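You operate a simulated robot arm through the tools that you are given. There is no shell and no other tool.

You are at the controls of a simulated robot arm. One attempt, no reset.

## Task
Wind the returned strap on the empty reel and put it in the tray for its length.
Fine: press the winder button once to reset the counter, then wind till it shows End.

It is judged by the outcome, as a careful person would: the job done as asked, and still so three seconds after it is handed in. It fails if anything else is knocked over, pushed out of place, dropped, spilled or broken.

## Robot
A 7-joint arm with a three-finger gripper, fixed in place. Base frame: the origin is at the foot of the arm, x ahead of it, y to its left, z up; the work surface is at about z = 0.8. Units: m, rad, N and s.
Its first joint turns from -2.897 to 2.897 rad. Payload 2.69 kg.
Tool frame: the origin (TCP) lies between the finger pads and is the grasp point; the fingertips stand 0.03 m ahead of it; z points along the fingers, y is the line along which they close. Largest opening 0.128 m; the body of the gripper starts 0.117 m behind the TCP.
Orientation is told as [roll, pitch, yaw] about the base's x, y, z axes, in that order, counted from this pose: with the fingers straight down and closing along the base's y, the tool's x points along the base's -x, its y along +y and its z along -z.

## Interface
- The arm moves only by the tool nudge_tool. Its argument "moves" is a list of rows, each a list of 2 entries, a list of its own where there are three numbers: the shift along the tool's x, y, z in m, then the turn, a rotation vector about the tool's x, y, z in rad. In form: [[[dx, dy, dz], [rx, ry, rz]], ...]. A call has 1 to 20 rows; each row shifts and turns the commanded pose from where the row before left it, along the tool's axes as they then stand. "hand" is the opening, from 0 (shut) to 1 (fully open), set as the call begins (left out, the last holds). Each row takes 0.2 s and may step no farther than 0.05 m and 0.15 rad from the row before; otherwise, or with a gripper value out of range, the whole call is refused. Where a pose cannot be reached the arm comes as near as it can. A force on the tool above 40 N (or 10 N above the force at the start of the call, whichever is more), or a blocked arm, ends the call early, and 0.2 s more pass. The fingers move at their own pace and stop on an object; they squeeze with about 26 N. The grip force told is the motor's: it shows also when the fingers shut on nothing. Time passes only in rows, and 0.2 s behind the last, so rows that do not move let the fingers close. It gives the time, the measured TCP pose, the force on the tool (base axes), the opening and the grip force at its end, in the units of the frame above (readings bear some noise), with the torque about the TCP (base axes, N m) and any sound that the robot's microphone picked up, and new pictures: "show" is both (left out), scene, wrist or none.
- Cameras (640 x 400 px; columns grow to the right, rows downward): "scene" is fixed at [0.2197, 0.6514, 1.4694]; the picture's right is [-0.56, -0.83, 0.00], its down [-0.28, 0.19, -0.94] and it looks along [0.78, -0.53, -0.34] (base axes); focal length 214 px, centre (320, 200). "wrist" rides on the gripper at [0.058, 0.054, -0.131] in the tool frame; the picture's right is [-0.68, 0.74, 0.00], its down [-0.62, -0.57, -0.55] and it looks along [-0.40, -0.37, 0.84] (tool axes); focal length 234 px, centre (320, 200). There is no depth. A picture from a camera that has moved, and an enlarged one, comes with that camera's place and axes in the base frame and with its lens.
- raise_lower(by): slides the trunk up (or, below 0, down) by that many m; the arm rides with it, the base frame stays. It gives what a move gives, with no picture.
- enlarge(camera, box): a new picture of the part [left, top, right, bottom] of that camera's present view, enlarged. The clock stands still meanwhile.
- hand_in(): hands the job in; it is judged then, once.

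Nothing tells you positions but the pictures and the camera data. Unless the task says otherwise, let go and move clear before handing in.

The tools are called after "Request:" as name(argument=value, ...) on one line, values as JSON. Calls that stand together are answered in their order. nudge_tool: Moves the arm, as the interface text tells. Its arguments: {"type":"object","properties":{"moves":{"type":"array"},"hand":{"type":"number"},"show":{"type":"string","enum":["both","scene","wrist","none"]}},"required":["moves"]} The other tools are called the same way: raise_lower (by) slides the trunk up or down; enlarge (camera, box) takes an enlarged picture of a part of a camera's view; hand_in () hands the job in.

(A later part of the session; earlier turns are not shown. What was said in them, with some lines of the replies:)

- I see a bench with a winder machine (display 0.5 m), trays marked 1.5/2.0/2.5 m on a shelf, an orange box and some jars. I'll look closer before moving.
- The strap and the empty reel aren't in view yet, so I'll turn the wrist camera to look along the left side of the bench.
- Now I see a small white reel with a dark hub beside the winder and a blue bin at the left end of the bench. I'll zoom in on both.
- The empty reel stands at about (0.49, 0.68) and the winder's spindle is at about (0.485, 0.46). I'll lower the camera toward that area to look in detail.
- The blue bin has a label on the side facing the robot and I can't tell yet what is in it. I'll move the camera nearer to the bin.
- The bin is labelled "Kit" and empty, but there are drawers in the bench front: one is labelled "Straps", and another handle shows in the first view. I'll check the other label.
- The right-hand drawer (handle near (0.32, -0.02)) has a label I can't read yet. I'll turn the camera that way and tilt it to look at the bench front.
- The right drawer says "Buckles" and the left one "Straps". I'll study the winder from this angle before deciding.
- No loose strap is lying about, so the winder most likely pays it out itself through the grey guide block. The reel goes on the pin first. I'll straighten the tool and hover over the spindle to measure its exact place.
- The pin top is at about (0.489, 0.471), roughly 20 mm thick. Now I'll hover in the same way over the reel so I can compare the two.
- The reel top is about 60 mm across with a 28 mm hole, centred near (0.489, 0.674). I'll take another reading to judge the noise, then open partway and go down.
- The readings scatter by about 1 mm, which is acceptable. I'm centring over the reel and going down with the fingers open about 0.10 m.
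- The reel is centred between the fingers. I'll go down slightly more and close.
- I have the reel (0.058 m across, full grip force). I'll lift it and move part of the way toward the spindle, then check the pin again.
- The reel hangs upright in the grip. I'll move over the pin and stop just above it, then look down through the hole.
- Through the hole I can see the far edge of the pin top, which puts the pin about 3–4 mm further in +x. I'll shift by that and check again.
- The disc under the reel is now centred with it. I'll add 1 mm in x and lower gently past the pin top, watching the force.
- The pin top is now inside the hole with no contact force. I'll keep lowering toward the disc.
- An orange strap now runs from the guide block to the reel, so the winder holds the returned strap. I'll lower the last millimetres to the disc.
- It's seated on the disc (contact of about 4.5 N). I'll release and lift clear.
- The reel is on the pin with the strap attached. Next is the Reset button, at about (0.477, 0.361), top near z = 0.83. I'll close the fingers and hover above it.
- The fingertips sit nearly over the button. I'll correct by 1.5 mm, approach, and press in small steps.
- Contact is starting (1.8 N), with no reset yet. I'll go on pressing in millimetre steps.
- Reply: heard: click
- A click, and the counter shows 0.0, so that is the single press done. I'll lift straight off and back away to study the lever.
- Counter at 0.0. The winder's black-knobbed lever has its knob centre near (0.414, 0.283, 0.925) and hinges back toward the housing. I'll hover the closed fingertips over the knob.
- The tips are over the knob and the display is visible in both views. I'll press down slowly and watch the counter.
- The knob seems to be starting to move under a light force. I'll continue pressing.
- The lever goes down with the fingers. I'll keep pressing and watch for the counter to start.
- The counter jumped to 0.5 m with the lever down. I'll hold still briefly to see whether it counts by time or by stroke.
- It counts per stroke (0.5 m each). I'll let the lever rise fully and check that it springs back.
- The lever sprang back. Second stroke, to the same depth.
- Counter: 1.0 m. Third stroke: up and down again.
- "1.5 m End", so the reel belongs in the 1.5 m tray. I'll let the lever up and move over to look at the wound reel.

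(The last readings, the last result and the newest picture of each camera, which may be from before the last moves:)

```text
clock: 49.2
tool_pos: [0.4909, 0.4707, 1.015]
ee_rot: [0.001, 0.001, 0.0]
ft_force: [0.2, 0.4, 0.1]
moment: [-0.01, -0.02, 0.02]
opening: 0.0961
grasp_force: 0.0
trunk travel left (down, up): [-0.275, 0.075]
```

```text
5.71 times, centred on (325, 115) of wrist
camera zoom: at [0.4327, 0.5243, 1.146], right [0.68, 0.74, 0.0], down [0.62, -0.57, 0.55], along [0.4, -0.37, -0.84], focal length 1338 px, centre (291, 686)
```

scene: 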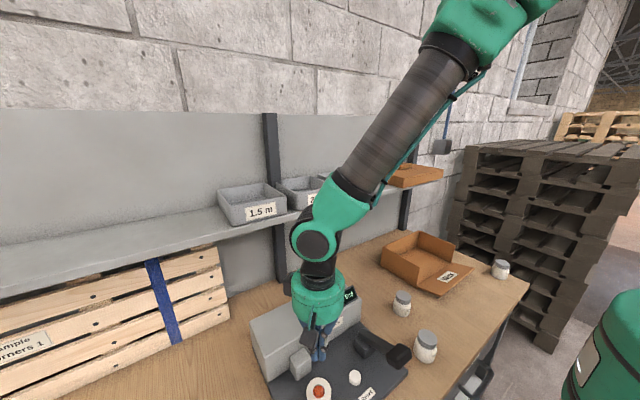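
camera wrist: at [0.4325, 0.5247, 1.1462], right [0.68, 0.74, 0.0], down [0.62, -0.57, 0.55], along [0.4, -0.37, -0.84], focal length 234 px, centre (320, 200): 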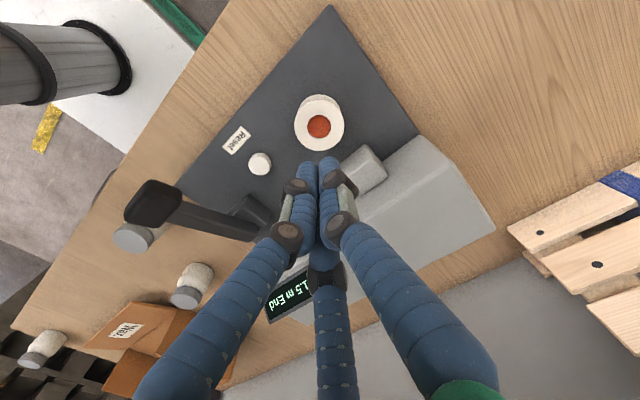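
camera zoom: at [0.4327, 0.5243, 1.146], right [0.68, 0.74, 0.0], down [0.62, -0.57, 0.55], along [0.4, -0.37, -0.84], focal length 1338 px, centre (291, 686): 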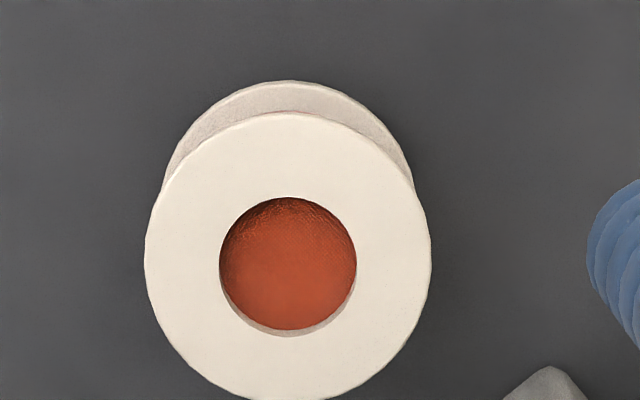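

The wound reel is still centred beneath me. I'll go down and grip it as before.

Request:
nudge_tool(moves=[[[0, 0, 0.04], [0, 0, 0]], [[0, 0, 0.04], [0, 0, 0]], [[0, 0, 0.04], [0, 0, 0]], [[0, 0, 0.024], [0, 0, 0]], [[0, 0, 0], [0, 0, 0]]], show="none")

Request:
nudge_tool(moves=[[[0, 0, 0], [0, 0, 0]], [[0, 0, 0], [0, 0, 0]], [[0, 0, 0], [0, 0, 0]]], hand=0.2, show="wrist")

```text
clock: 50.4
tool_pos: [0.4909, 0.4693, 0.8715]
ee_rot: [0.001, 0.001, 0.001]
ft_force: [-0.4, 0.5, -0.1]
moment: [-0.01, 0.02, 0.01]
opening: 0.0961
grasp_force: 0.1
trunk travel left (down, up): [-0.275, 0.075]
```

```text
clock: 51.2
tool_pos: [0.4896, 0.4701, 0.871]
ee_rot: [0.0, 0.0, 0.0]
ft_force: [-1.3, -0.5, 2.4]
moment: [-0.07, 0.03, -0.01]
opening: 0.0581
grasp_force: 26.3
trunk travel left (down, up): [-0.275, 0.075]
camera wrist: at [0.4318, 0.5234, 1.0016], right [0.68, 0.74, 0.0], down [0.62, -0.57, 0.55], along [0.4, -0.37, -0.84], focal length 234 px, centre (320, 200)
```

wrist: 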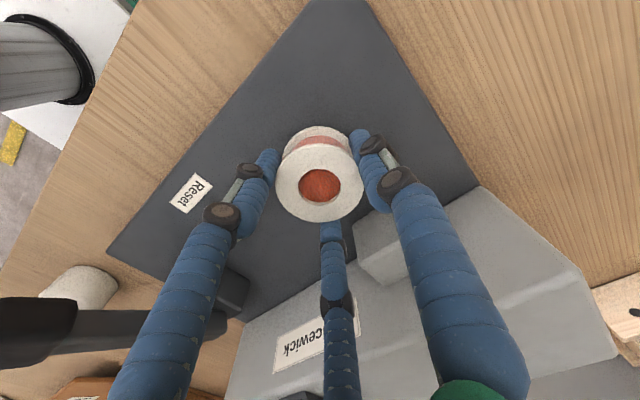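

Gripped. I'll lift it straight off the pin slowly.

Request:
nudge_tool(moves=[[[0, 0, -0.01], [0, 0, 0]], [[0, 0, -0.015], [0, 0, 0]], [[0, 0, -0.02], [0, 0, 0]], [[0, 0, -0.03], [0, 0, 0]], [[0, 0, -0.04], [0, 0, 0]], [[0, 0, -0.04], [0, 0, 0]], [[0, 0, 0], [0, 0, 0]]], show="both")

Request:
enlarge(camera="scene", box=[160, 120, 400, 320])

```text
clock: 52.8
tool_pos: [0.4912, 0.4695, 1.0266]
ee_rot: [0.0, -0.002, 0.0]
ft_force: [0.9, 1.2, -0.2]
moment: [0.01, 0.0, 0.0]
opening: 0.0582
grasp_force: 25.5
trunk travel left (down, up): [-0.275, 0.075]
camera wrist: at [0.4328, 0.5236, 1.1571], right [0.68, 0.74, 0.0], down [0.62, -0.57, 0.55], along [0.4, -0.37, -0.84], focal length 234 px, centre (320, 200)
```

scene: 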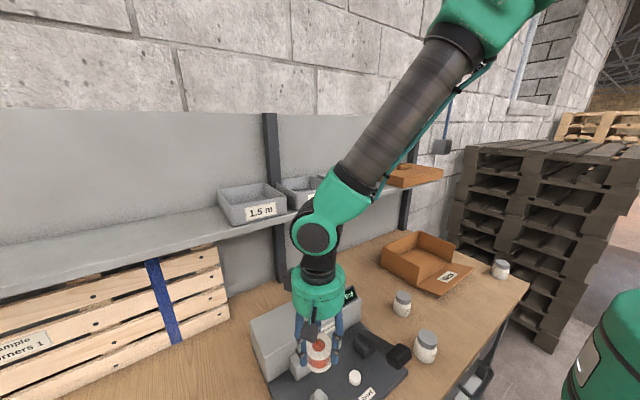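
wrist: 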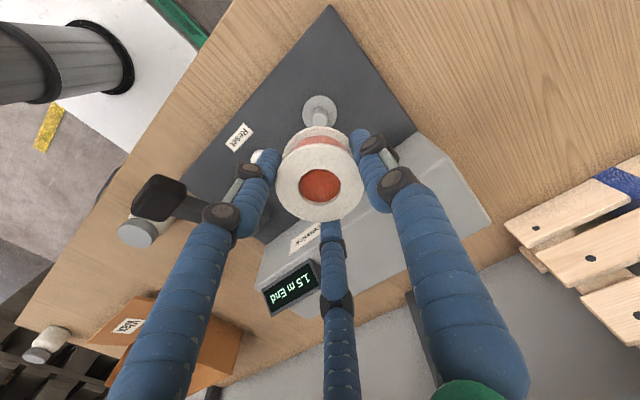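

```text
2.00 times, centred on (280, 220) of scene
camera zoom: at [0.2197, 0.6514, 1.4694], right [-0.56, -0.83, 0.0], down [-0.28, 0.19, -0.94], along [0.78, -0.53, -0.34], focal length 429 px, centre (400, 160)
```

zoom: 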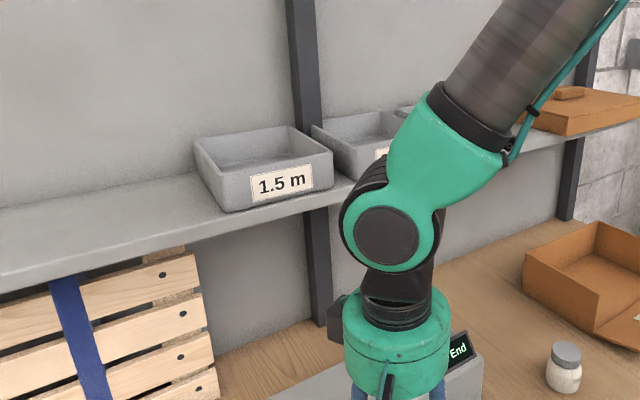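

The reel came off cleanly with the strap wound. I'll raise it well above shelf height and look at the trays from there.

Request:
nudge_tool(moves=[[[0, 0, -0.048], [0, 0, 0]], [[0, 0, -0.048], [0, 0, 0]], [[0, 0, -0.048], [0, 0, 0]], [[0, 0, -0.048], [0, 0, 0]], [[0, 0, -0.048], [0, 0, 0]], [[0, 0, -0.048], [0, 0, 0]], [[0, 0, -0.048], [0, 0, 0]], [[0, 0, -0.048], [0, 0, 0]], [[0, 0, 0], [0, 0, 0]]], show="both")

```text
clock: 54.8
tool_pos: [0.4915, 0.4702, 1.4105]
ee_rot: [-0.001, -0.001, -0.002]
ft_force: [-0.4, -0.3, -0.8]
moment: [0.02, -0.02, 0.02]
opening: 0.058
grasp_force: 26.2
trunk travel left (down, up): [-0.275, 0.075]
camera wrist: at [0.4334, 0.525, 1.5403], right [0.68, 0.74, 0.0], down [0.62, -0.57, 0.55], along [0.4, -0.37, -0.84], focal length 234 px, centre (320, 200)
```

scene: 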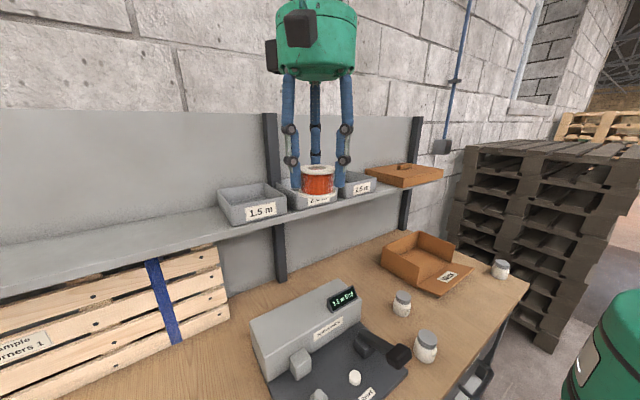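
wrist: 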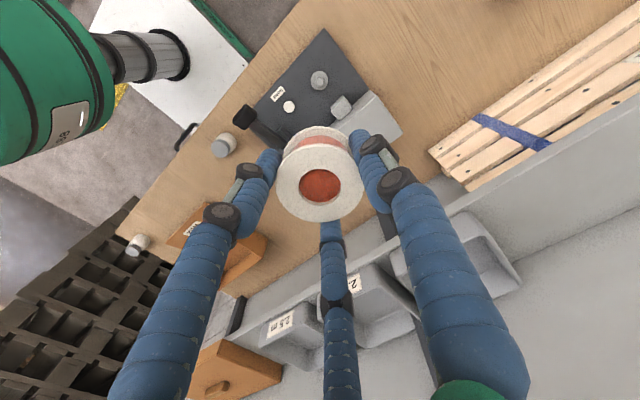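

The 1.5 m tray is partly hidden behind a finger. I'll shift sideways for a clear view of it.

Request:
nudge_tool(moves=[[[0, -0.04, 0], [0, 0, 0]], [[0, -0.04, 0], [0, 0, 0]], [[0, -0.04, 0], [0, 0, 0]], [[0, 0, 0], [0, 0, 0]]], show="both")

Request:
enlarge(camera="wrist", box=[440, 120, 640, 320])

Request:
enlarge(camera="scene", box=[200, 160, 400, 260])

```text
clock: 55.8
tool_pos: [0.4905, 0.3502, 1.4107]
ee_rot: [-0.001, -0.001, 0.0]
ft_force: [-0.3, 0.4, 0.0]
moment: [0.06, -0.03, 0.02]
opening: 0.058
grasp_force: 26.4
trunk travel left (down, up): [-0.275, 0.075]
camera wrist: at [0.4329, 0.4031, 1.5414], right [0.68, 0.74, 0.0], down [0.62, -0.57, 0.55], along [0.4, -0.37, -0.84], focal length 234 px, centre (320, 200)
```

scene: 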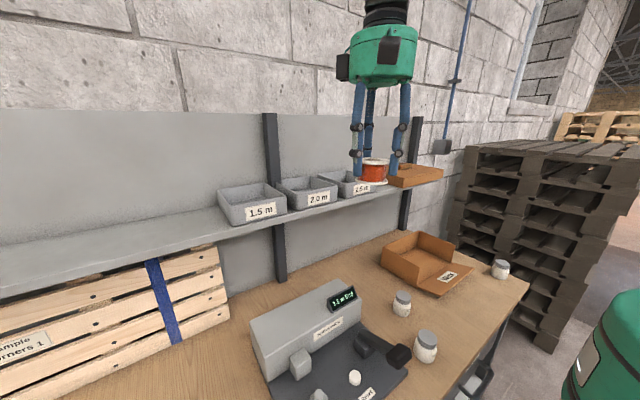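
wrist: 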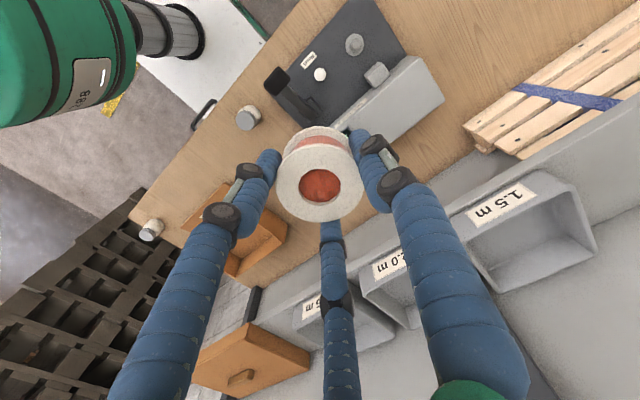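

```text
2.00 times, centred on (540, 220) of wrist
camera zoom: at [0.4329, 0.4031, 1.5414], right [0.68, 0.74, 0.0], down [0.62, -0.57, 0.55], along [0.4, -0.37, -0.84], focal length 468 px, centre (-120, 160)
```

zoom: 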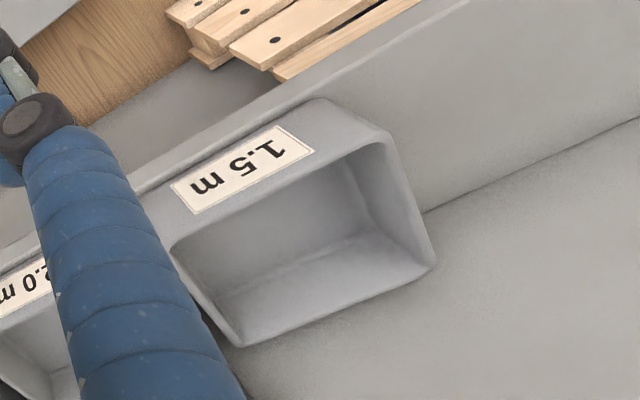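

```text
3.20 times, centred on (300, 210) of scene
camera zoom: at [0.2197, 0.6514, 1.4694], right [-0.56, -0.83, 0.0], down [-0.28, 0.19, -0.94], along [0.78, -0.53, -0.34], focal length 686 px, centre (384, 168)
```

zoom: 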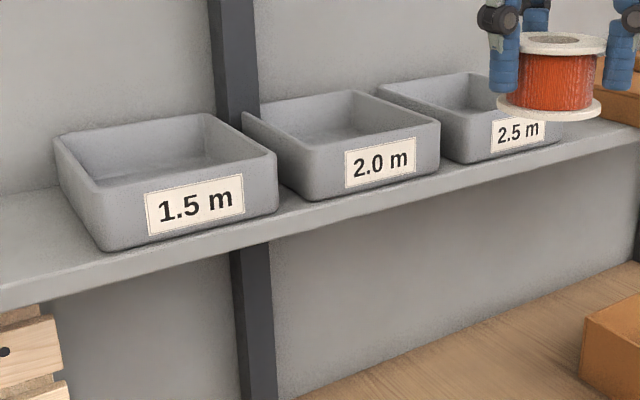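

I place the 1.5 m tray's rim at z ≈ 1.26, spanning x 0.79–0.965 and y 0.39–0.55. I'll carry the reel over its front part, about (0.845, 0.472), staying high.

Request:
nudge_tool(moves=[[[-0.0443, 0.0153, 0], [0, 0, 0]], [[-0.0443, 0.0153, 0], [0, 0, 0]], [[-0.0443, 0.0153, 0], [0, 0, 0]], [[-0.0443, 0.0153, 0], [0, 0, 0]], [[-0.0443, 0.0153, 0], [0, 0, 0]], [[-0.0443, 0.0153, 0], [0, 0, 0]], [[-0.0443, 0.0153, 0], [0, 0, 0]], [[-0.0443, 0.0153, 0], [0, 0, 0]], [[0, 0, 0], [0, 0, 0]]], show="both")

Request:
enlarge(camera="scene", box=[180, 60, 340, 260])

Request:
enlarge(camera="wrist", box=[220, 60, 460, 260])

```text
clock: 57.8
tool_pos: [0.8461, 0.4728, 1.4094]
ee_rot: [0.0, -0.001, 0.0]
ft_force: [0.4, -0.6, -1.1]
moment: [0.04, 0.01, 0.01]
opening: 0.0581
grasp_force: 25.9
trunk travel left (down, up): [-0.275, 0.075]
camera wrist: at [0.7877, 0.5261, 1.5408], right [0.68, 0.74, 0.0], down [0.62, -0.57, 0.55], along [0.4, -0.37, -0.84], focal length 234 px, centre (320, 200)
```

scene: 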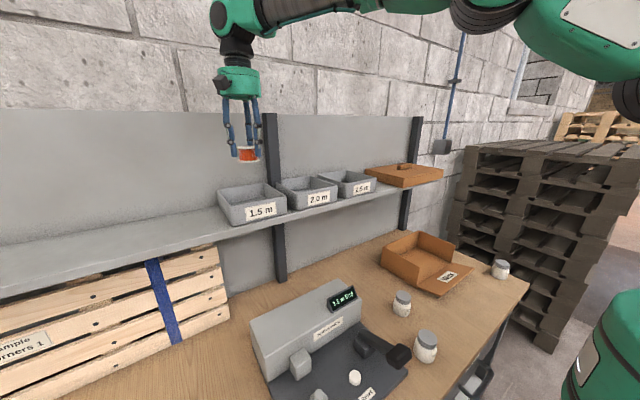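
wrist: 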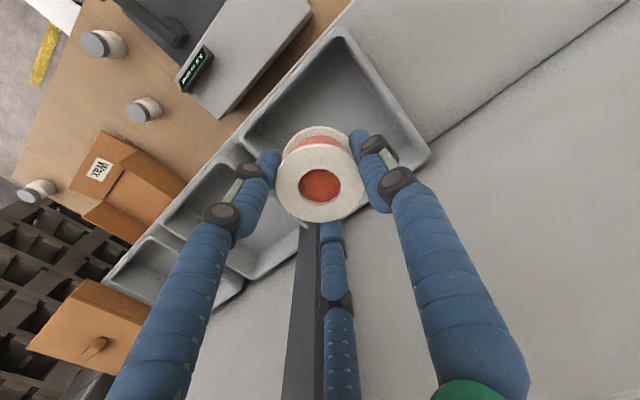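

```text
2.00 times, centred on (260, 160) of scene
camera zoom: at [0.2197, 0.6514, 1.4694], right [-0.56, -0.83, 0.0], down [-0.28, 0.19, -0.94], along [0.78, -0.53, -0.34], focal length 429 px, centre (440, 280)
```

zoom: 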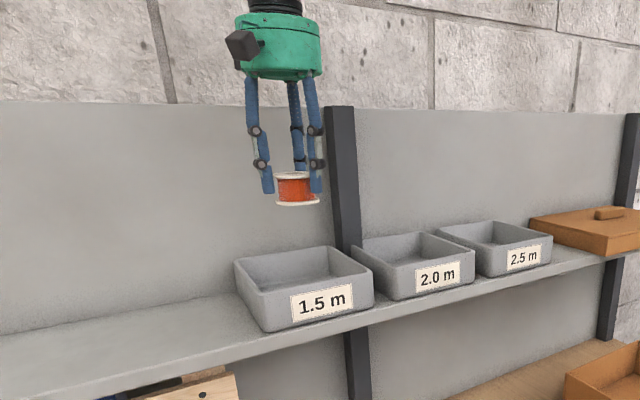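

```text
2.00 times, centred on (340, 160) of wrist
camera zoom: at [0.7877, 0.5261, 1.5408], right [0.68, 0.74, 0.0], down [0.62, -0.57, 0.55], along [0.4, -0.37, -0.84], focal length 468 px, centre (280, 280)
```

zoom: 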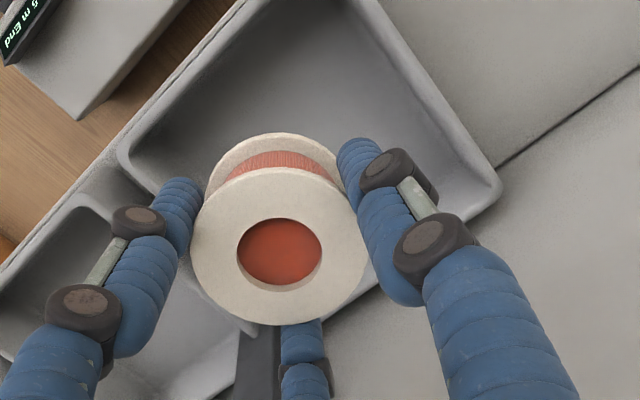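

The tray outline checks out: centre about (0.876, 0.474), and the reel hangs over its front-centre. I'll nudge in 1 cm and lower it.

Request:
nudge_tool(moves=[[[-0.01, 0.0015, 0.03], [0, 0, 0]], [[0, 0, 0.04], [0, 0, 0]], [[0, 0, 0.04], [0, 0, 0]], [[0, 0, 0.02], [0, 0, 0]], [[0, 0, 0.01], [0, 0, 0]], [[0, 0, 0], [0, 0, 0]]], show="both")

Request:
enlarge(camera="scene", box=[190, 140, 320, 250])

Request:
enlarge(camera="wrist", box=[200, 40, 480, 260])

```text
clock: 59.2
tool_pos: [0.8556, 0.4748, 1.2693]
ee_rot: [-0.001, 0.0, -0.001]
ft_force: [-0.4, 0.4, -0.9]
moment: [0.0, 0.04, 0.01]
opening: 0.0583
grasp_force: 26.6
trunk travel left (down, up): [-0.275, 0.075]
camera wrist: at [0.7973, 0.5281, 1.4006], right [0.68, 0.74, 0.0], down [0.62, -0.57, 0.55], along [0.4, -0.37, -0.84], focal length 234 px, centre (320, 200)
```

scene: 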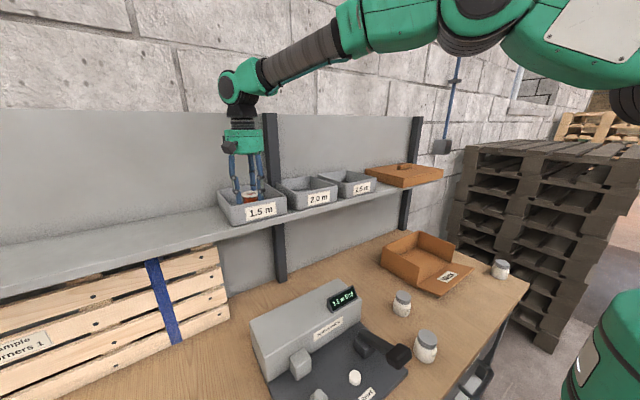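
wrist: 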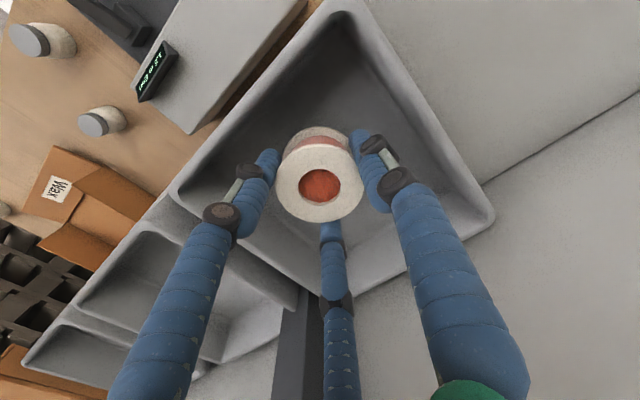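

```text
3.64 times, centred on (255, 195) of scene
camera zoom: at [0.2197, 0.6514, 1.4694], right [-0.56, -0.83, 0.0], down [-0.28, 0.19, -0.94], along [0.78, -0.53, -0.34], focal length 780 px, centre (556, 218)
```

zoom: 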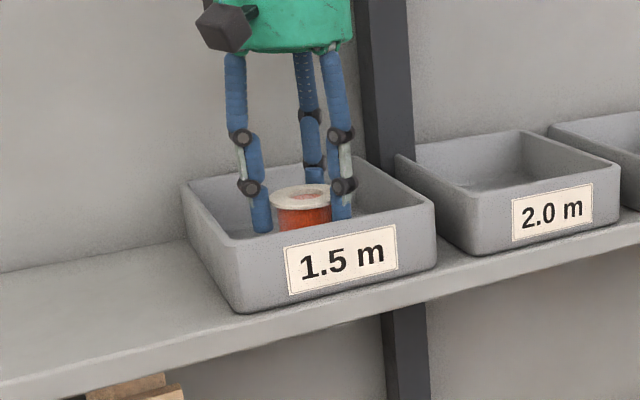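

```text
1.82 times, centred on (340, 150) of wrist
camera zoom: at [0.7973, 0.5281, 1.4006], right [0.68, 0.74, 0.0], down [0.62, -0.57, 0.55], along [0.4, -0.37, -0.84], focal length 426 px, centre (284, 291)
```

zoom: 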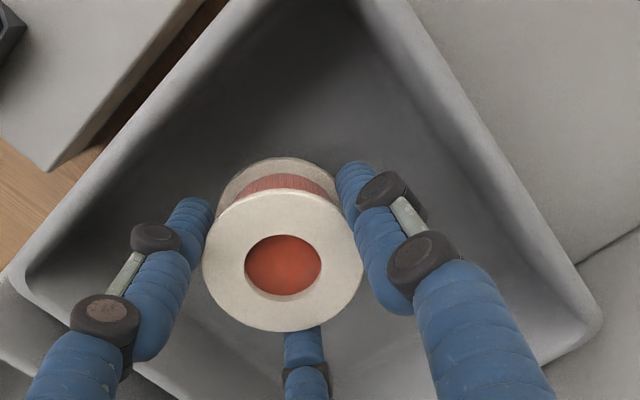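

The reel is inside the tray, centred side to side. I'll lower in small steps until it touches the floor.

Request:
nudge_tool(moves=[[[0, 0, 0.004], [0, 0, 0]], [[0, 0, 0.004], [0, 0, 0]], [[0, 0, 0], [0, 0, 0]]], show="none")

```text
clock: 60.0
tool_pos: [0.8547, 0.4725, 1.2623]
ee_rot: [0.001, 0.0, 0.0]
ft_force: [-1.2, 0.3, -0.6]
moment: [0.02, 0.0, -0.01]
opening: 0.058
grasp_force: 25.8
trunk travel left (down, up): [-0.275, 0.075]
```

Request:
nudge_tool(moves=[[[0, 0, 0.003], [0, 0, 0]], [[0, 0, 0.003], [0, 0, 0]], [[0, 0, 0], [0, 0, 0]]], show="none")

```text
clock: 60.8
tool_pos: [0.8549, 0.474, 1.2559]
ee_rot: [0.0, 0.0, 0.001]
ft_force: [-0.4, 0.0, -0.8]
moment: [0.0, 0.0, 0.03]
opening: 0.0584
grasp_force: 26.0
trunk travel left (down, up): [-0.275, 0.075]
```

Request:
nudge_tool(moves=[[[0, 0, 0.0025], [0, 0, 0]], [[0, 0, 0.0025], [0, 0, 0]], [[0, 0, 0], [0, 0, 0]]], show="none")

Request:
enlarge(camera="wrist", box=[200, 40, 480, 260])

```text
clock: 61.6
tool_pos: [0.8551, 0.4739, 1.2495]
ee_rot: [0.0, 0.001, 0.0]
ft_force: [0.2, 0.8, -1.8]
moment: [0.01, 0.0, 0.02]
opening: 0.0582
grasp_force: 26.1
trunk travel left (down, up): [-0.275, 0.075]
```

```text
1.82 times, centred on (340, 150) of wrist
camera zoom: at [0.7977, 0.5275, 1.3819], right [0.68, 0.74, 0.0], down [0.62, -0.57, 0.55], along [0.4, -0.37, -0.84], focal length 426 px, centre (284, 291)
```

zoom: 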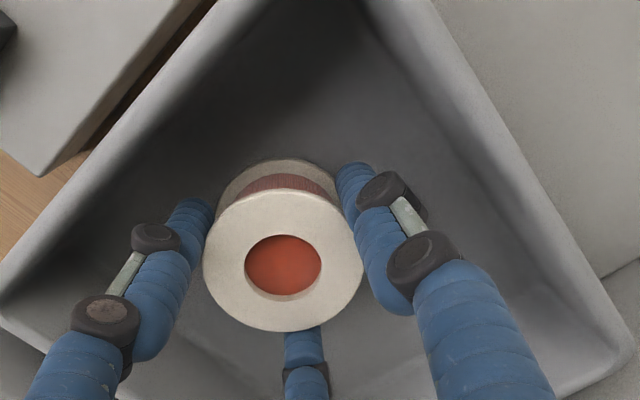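

Request:
nudge_tool(moves=[[[0, 0, 0.002], [0, 0, 0]], [[0, 0, 0.002], [0, 0, 0]], [[0, 0, 0], [0, 0, 0]]], show="none")

Request:
nudge_tool(moves=[[[0, 0, 0.002], [0, 0, 0]], [[0, 0, 0], [0, 0, 0]]], show="none")

```text
clock: 62.4
tool_pos: [0.8561, 0.4741, 1.2505]
ee_rot: [0.003, -0.004, 0.001]
ft_force: [-0.1, -1.6, 19.2]
moment: [-0.18, 0.29, -0.05]
opening: 0.0582
grasp_force: 26.1
trunk travel left (down, up): [-0.275, 0.075]
```

```text
clock: 63.0
tool_pos: [0.8563, 0.4747, 1.2483]
ee_rot: [0.002, -0.004, 0.002]
ft_force: [6.6, 0.6, 21.3]
moment: [0.03, -0.26, -0.07]
opening: 0.0583
grasp_force: 26.0
trunk travel left (down, up): [-0.275, 0.075]
```

It's on the tray floor (about 20 N of contact). I'll ease the load, then open just enough to release.

Request:
nudge_tool(moves=[[[0, 0, -0.004], [0, 0, 0]], [[0, 0, 0], [0, 0, 0]]], show="none")

Request:
nudge_tool(moves=[[[0, 0, 0], [0, 0, 0]], [[0, 0, 0], [0, 0, 0]], [[0, 0, 0], [0, 0, 0]]], hand=0.62, show="both")

```text
clock: 63.6
tool_pos: [0.8547, 0.4731, 1.2475]
ee_rot: [-0.002, 0.003, 0.0]
ft_force: [0.7, -1.8, 4.5]
moment: [0.02, -0.18, -0.09]
opening: 0.0583
grasp_force: 26.3
trunk travel left (down, up): [-0.275, 0.075]
```

```text
clock: 64.4
tool_pos: [0.8558, 0.4748, 1.2489]
ee_rot: [0.0, 0.0, 0.001]
ft_force: [1.1, 0.2, 0.8]
moment: [0.01, 0.01, -0.03]
opening: 0.0792
grasp_force: 0.0
trunk travel left (down, up): [-0.275, 0.075]
camera wrist: at [0.7977, 0.5285, 1.3798], right [0.68, 0.74, 0.0], down [0.62, -0.57, 0.55], along [0.4, -0.37, -0.84], focal length 234 px, centre (320, 200)
```

scene: 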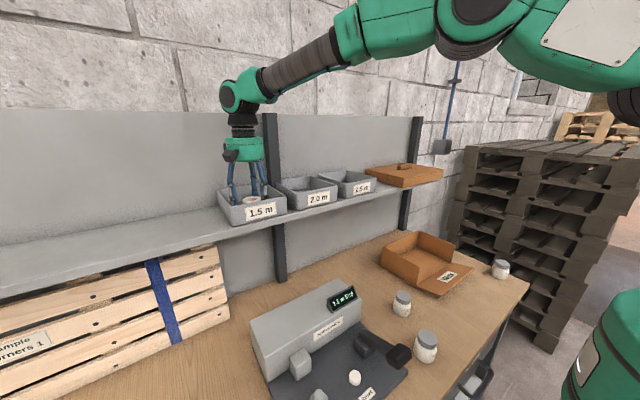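
wrist: 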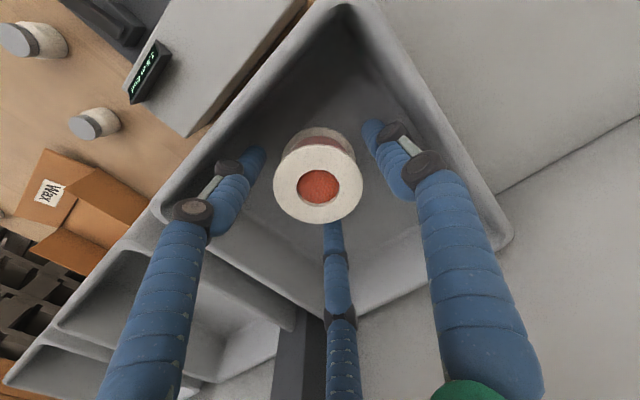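

Released, and the reel stands in the tray. I'll lift straight up and withdraw.

Request:
nudge_tool(moves=[[[0, 0, -0.02], [0, 0, 0]], [[0, 0, -0.04], [0, 0, 0]], [[0, 0, -0.045], [0, 0, 0]], [[0, 0, -0.045], [0, 0, 0]], [[0, 0, -0.03], [0, 0, 0]], [[0.045, 0, 0], [0, 0, 0]], [[0.045, -0.01, 0], [0, 0, 0]], [[0.045, -0.01, 0], [0, 0, 0]], [[0.045, -0.01, 0], [0, 0, 0]], [[0.045, -0.01, 0], [0, 0, 0]], [[0.045, -0.02, 0], [0, 0, 0]], [[0, 0, 0], [0, 0, 0]]], show="both")

Request:
enlarge(camera="scene", box=[190, 150, 400, 250])

Request:
enlarge(camera="scene", box=[240, 250, 460, 400])

```text
clock: 67.0
tool_pos: [0.5826, 0.4153, 1.4285]
ee_rot: [-0.001, 0.0, 0.001]
ft_force: [-0.9, 0.3, 0.5]
moment: [0.04, -0.1, -0.01]
opening: 0.0794
grasp_force: 0.2
trunk travel left (down, up): [-0.275, 0.075]
camera wrist: at [0.5238, 0.469, 1.5601], right [0.68, 0.74, 0.0], down [0.62, -0.57, 0.55], along [0.4, -0.37, -0.84], focal length 234 px, centre (320, 200)
```

scene: 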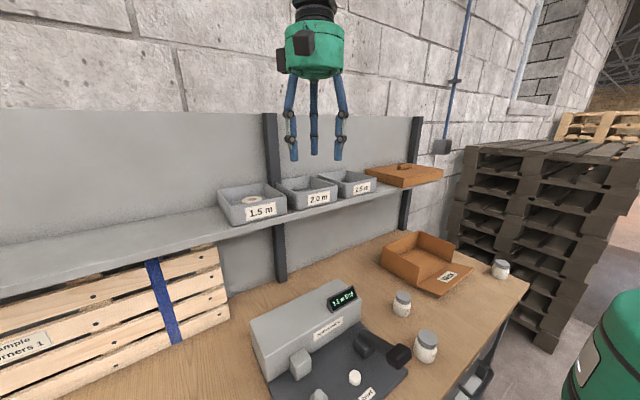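
wrist: 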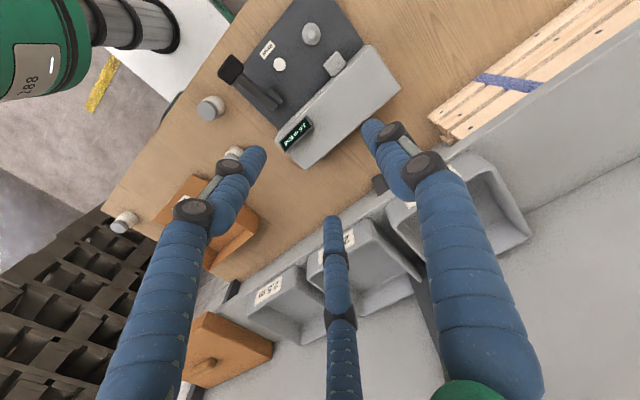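

```text
3.05 times, centred on (295, 200) of scene
camera zoom: at [0.2197, 0.6514, 1.4694], right [-0.56, -0.83, 0.0], down [-0.28, 0.19, -0.94], along [0.78, -0.53, -0.34], focal length 654 px, centre (396, 200)
```

zoom: 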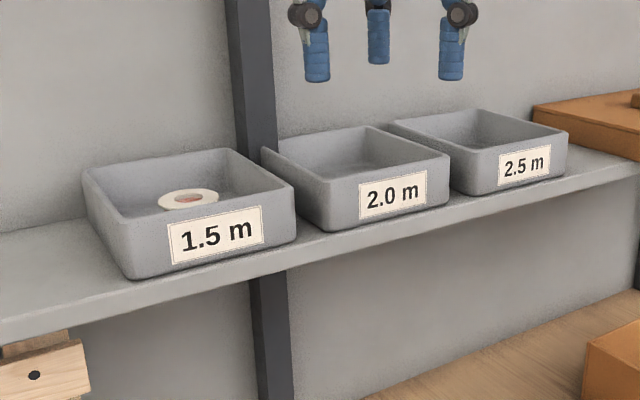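

```text
2.67 times, centred on (350, 325) of scene
camera zoom: at [0.2197, 0.6514, 1.4694], right [-0.56, -0.83, 0.0], down [-0.28, 0.19, -0.94], along [0.78, -0.53, -0.34], focal length 572 px, centre (240, -133)
```

zoom: 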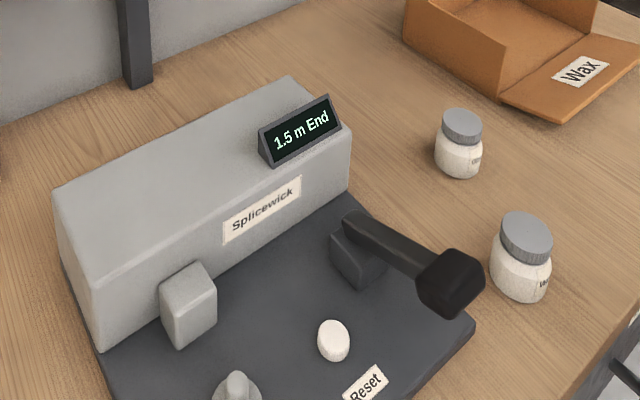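

The reel rests in the 1.5 m tray and the winder shows "1.5 m End". The lever is back up, nothing else has moved, and the arm is clear, so I'm handing in.

Request:
hand_in()

```text
The job is handed in.
```

The returned strap is wound on the reel, and the reel is standing in the 1.5 m tray. I've handed the job in.

- **Reset:** I pressed the Reset button once and the counter went from 0.5 m to 0.0 m.
- **Winding:** three strokes of the winder lever brought it to "1.5 m End", so the strap is 1.5 m long.
- **Strap:** it was already in the winder and came out of the grey block beside the spindle. I didn't touch the blue strap on the sample pallet, and I left both drawers shut.
- **State at hand-in:** the lever had sprung back up and the arm was clear. In the last pictures nothing else looked moved or knocked over.
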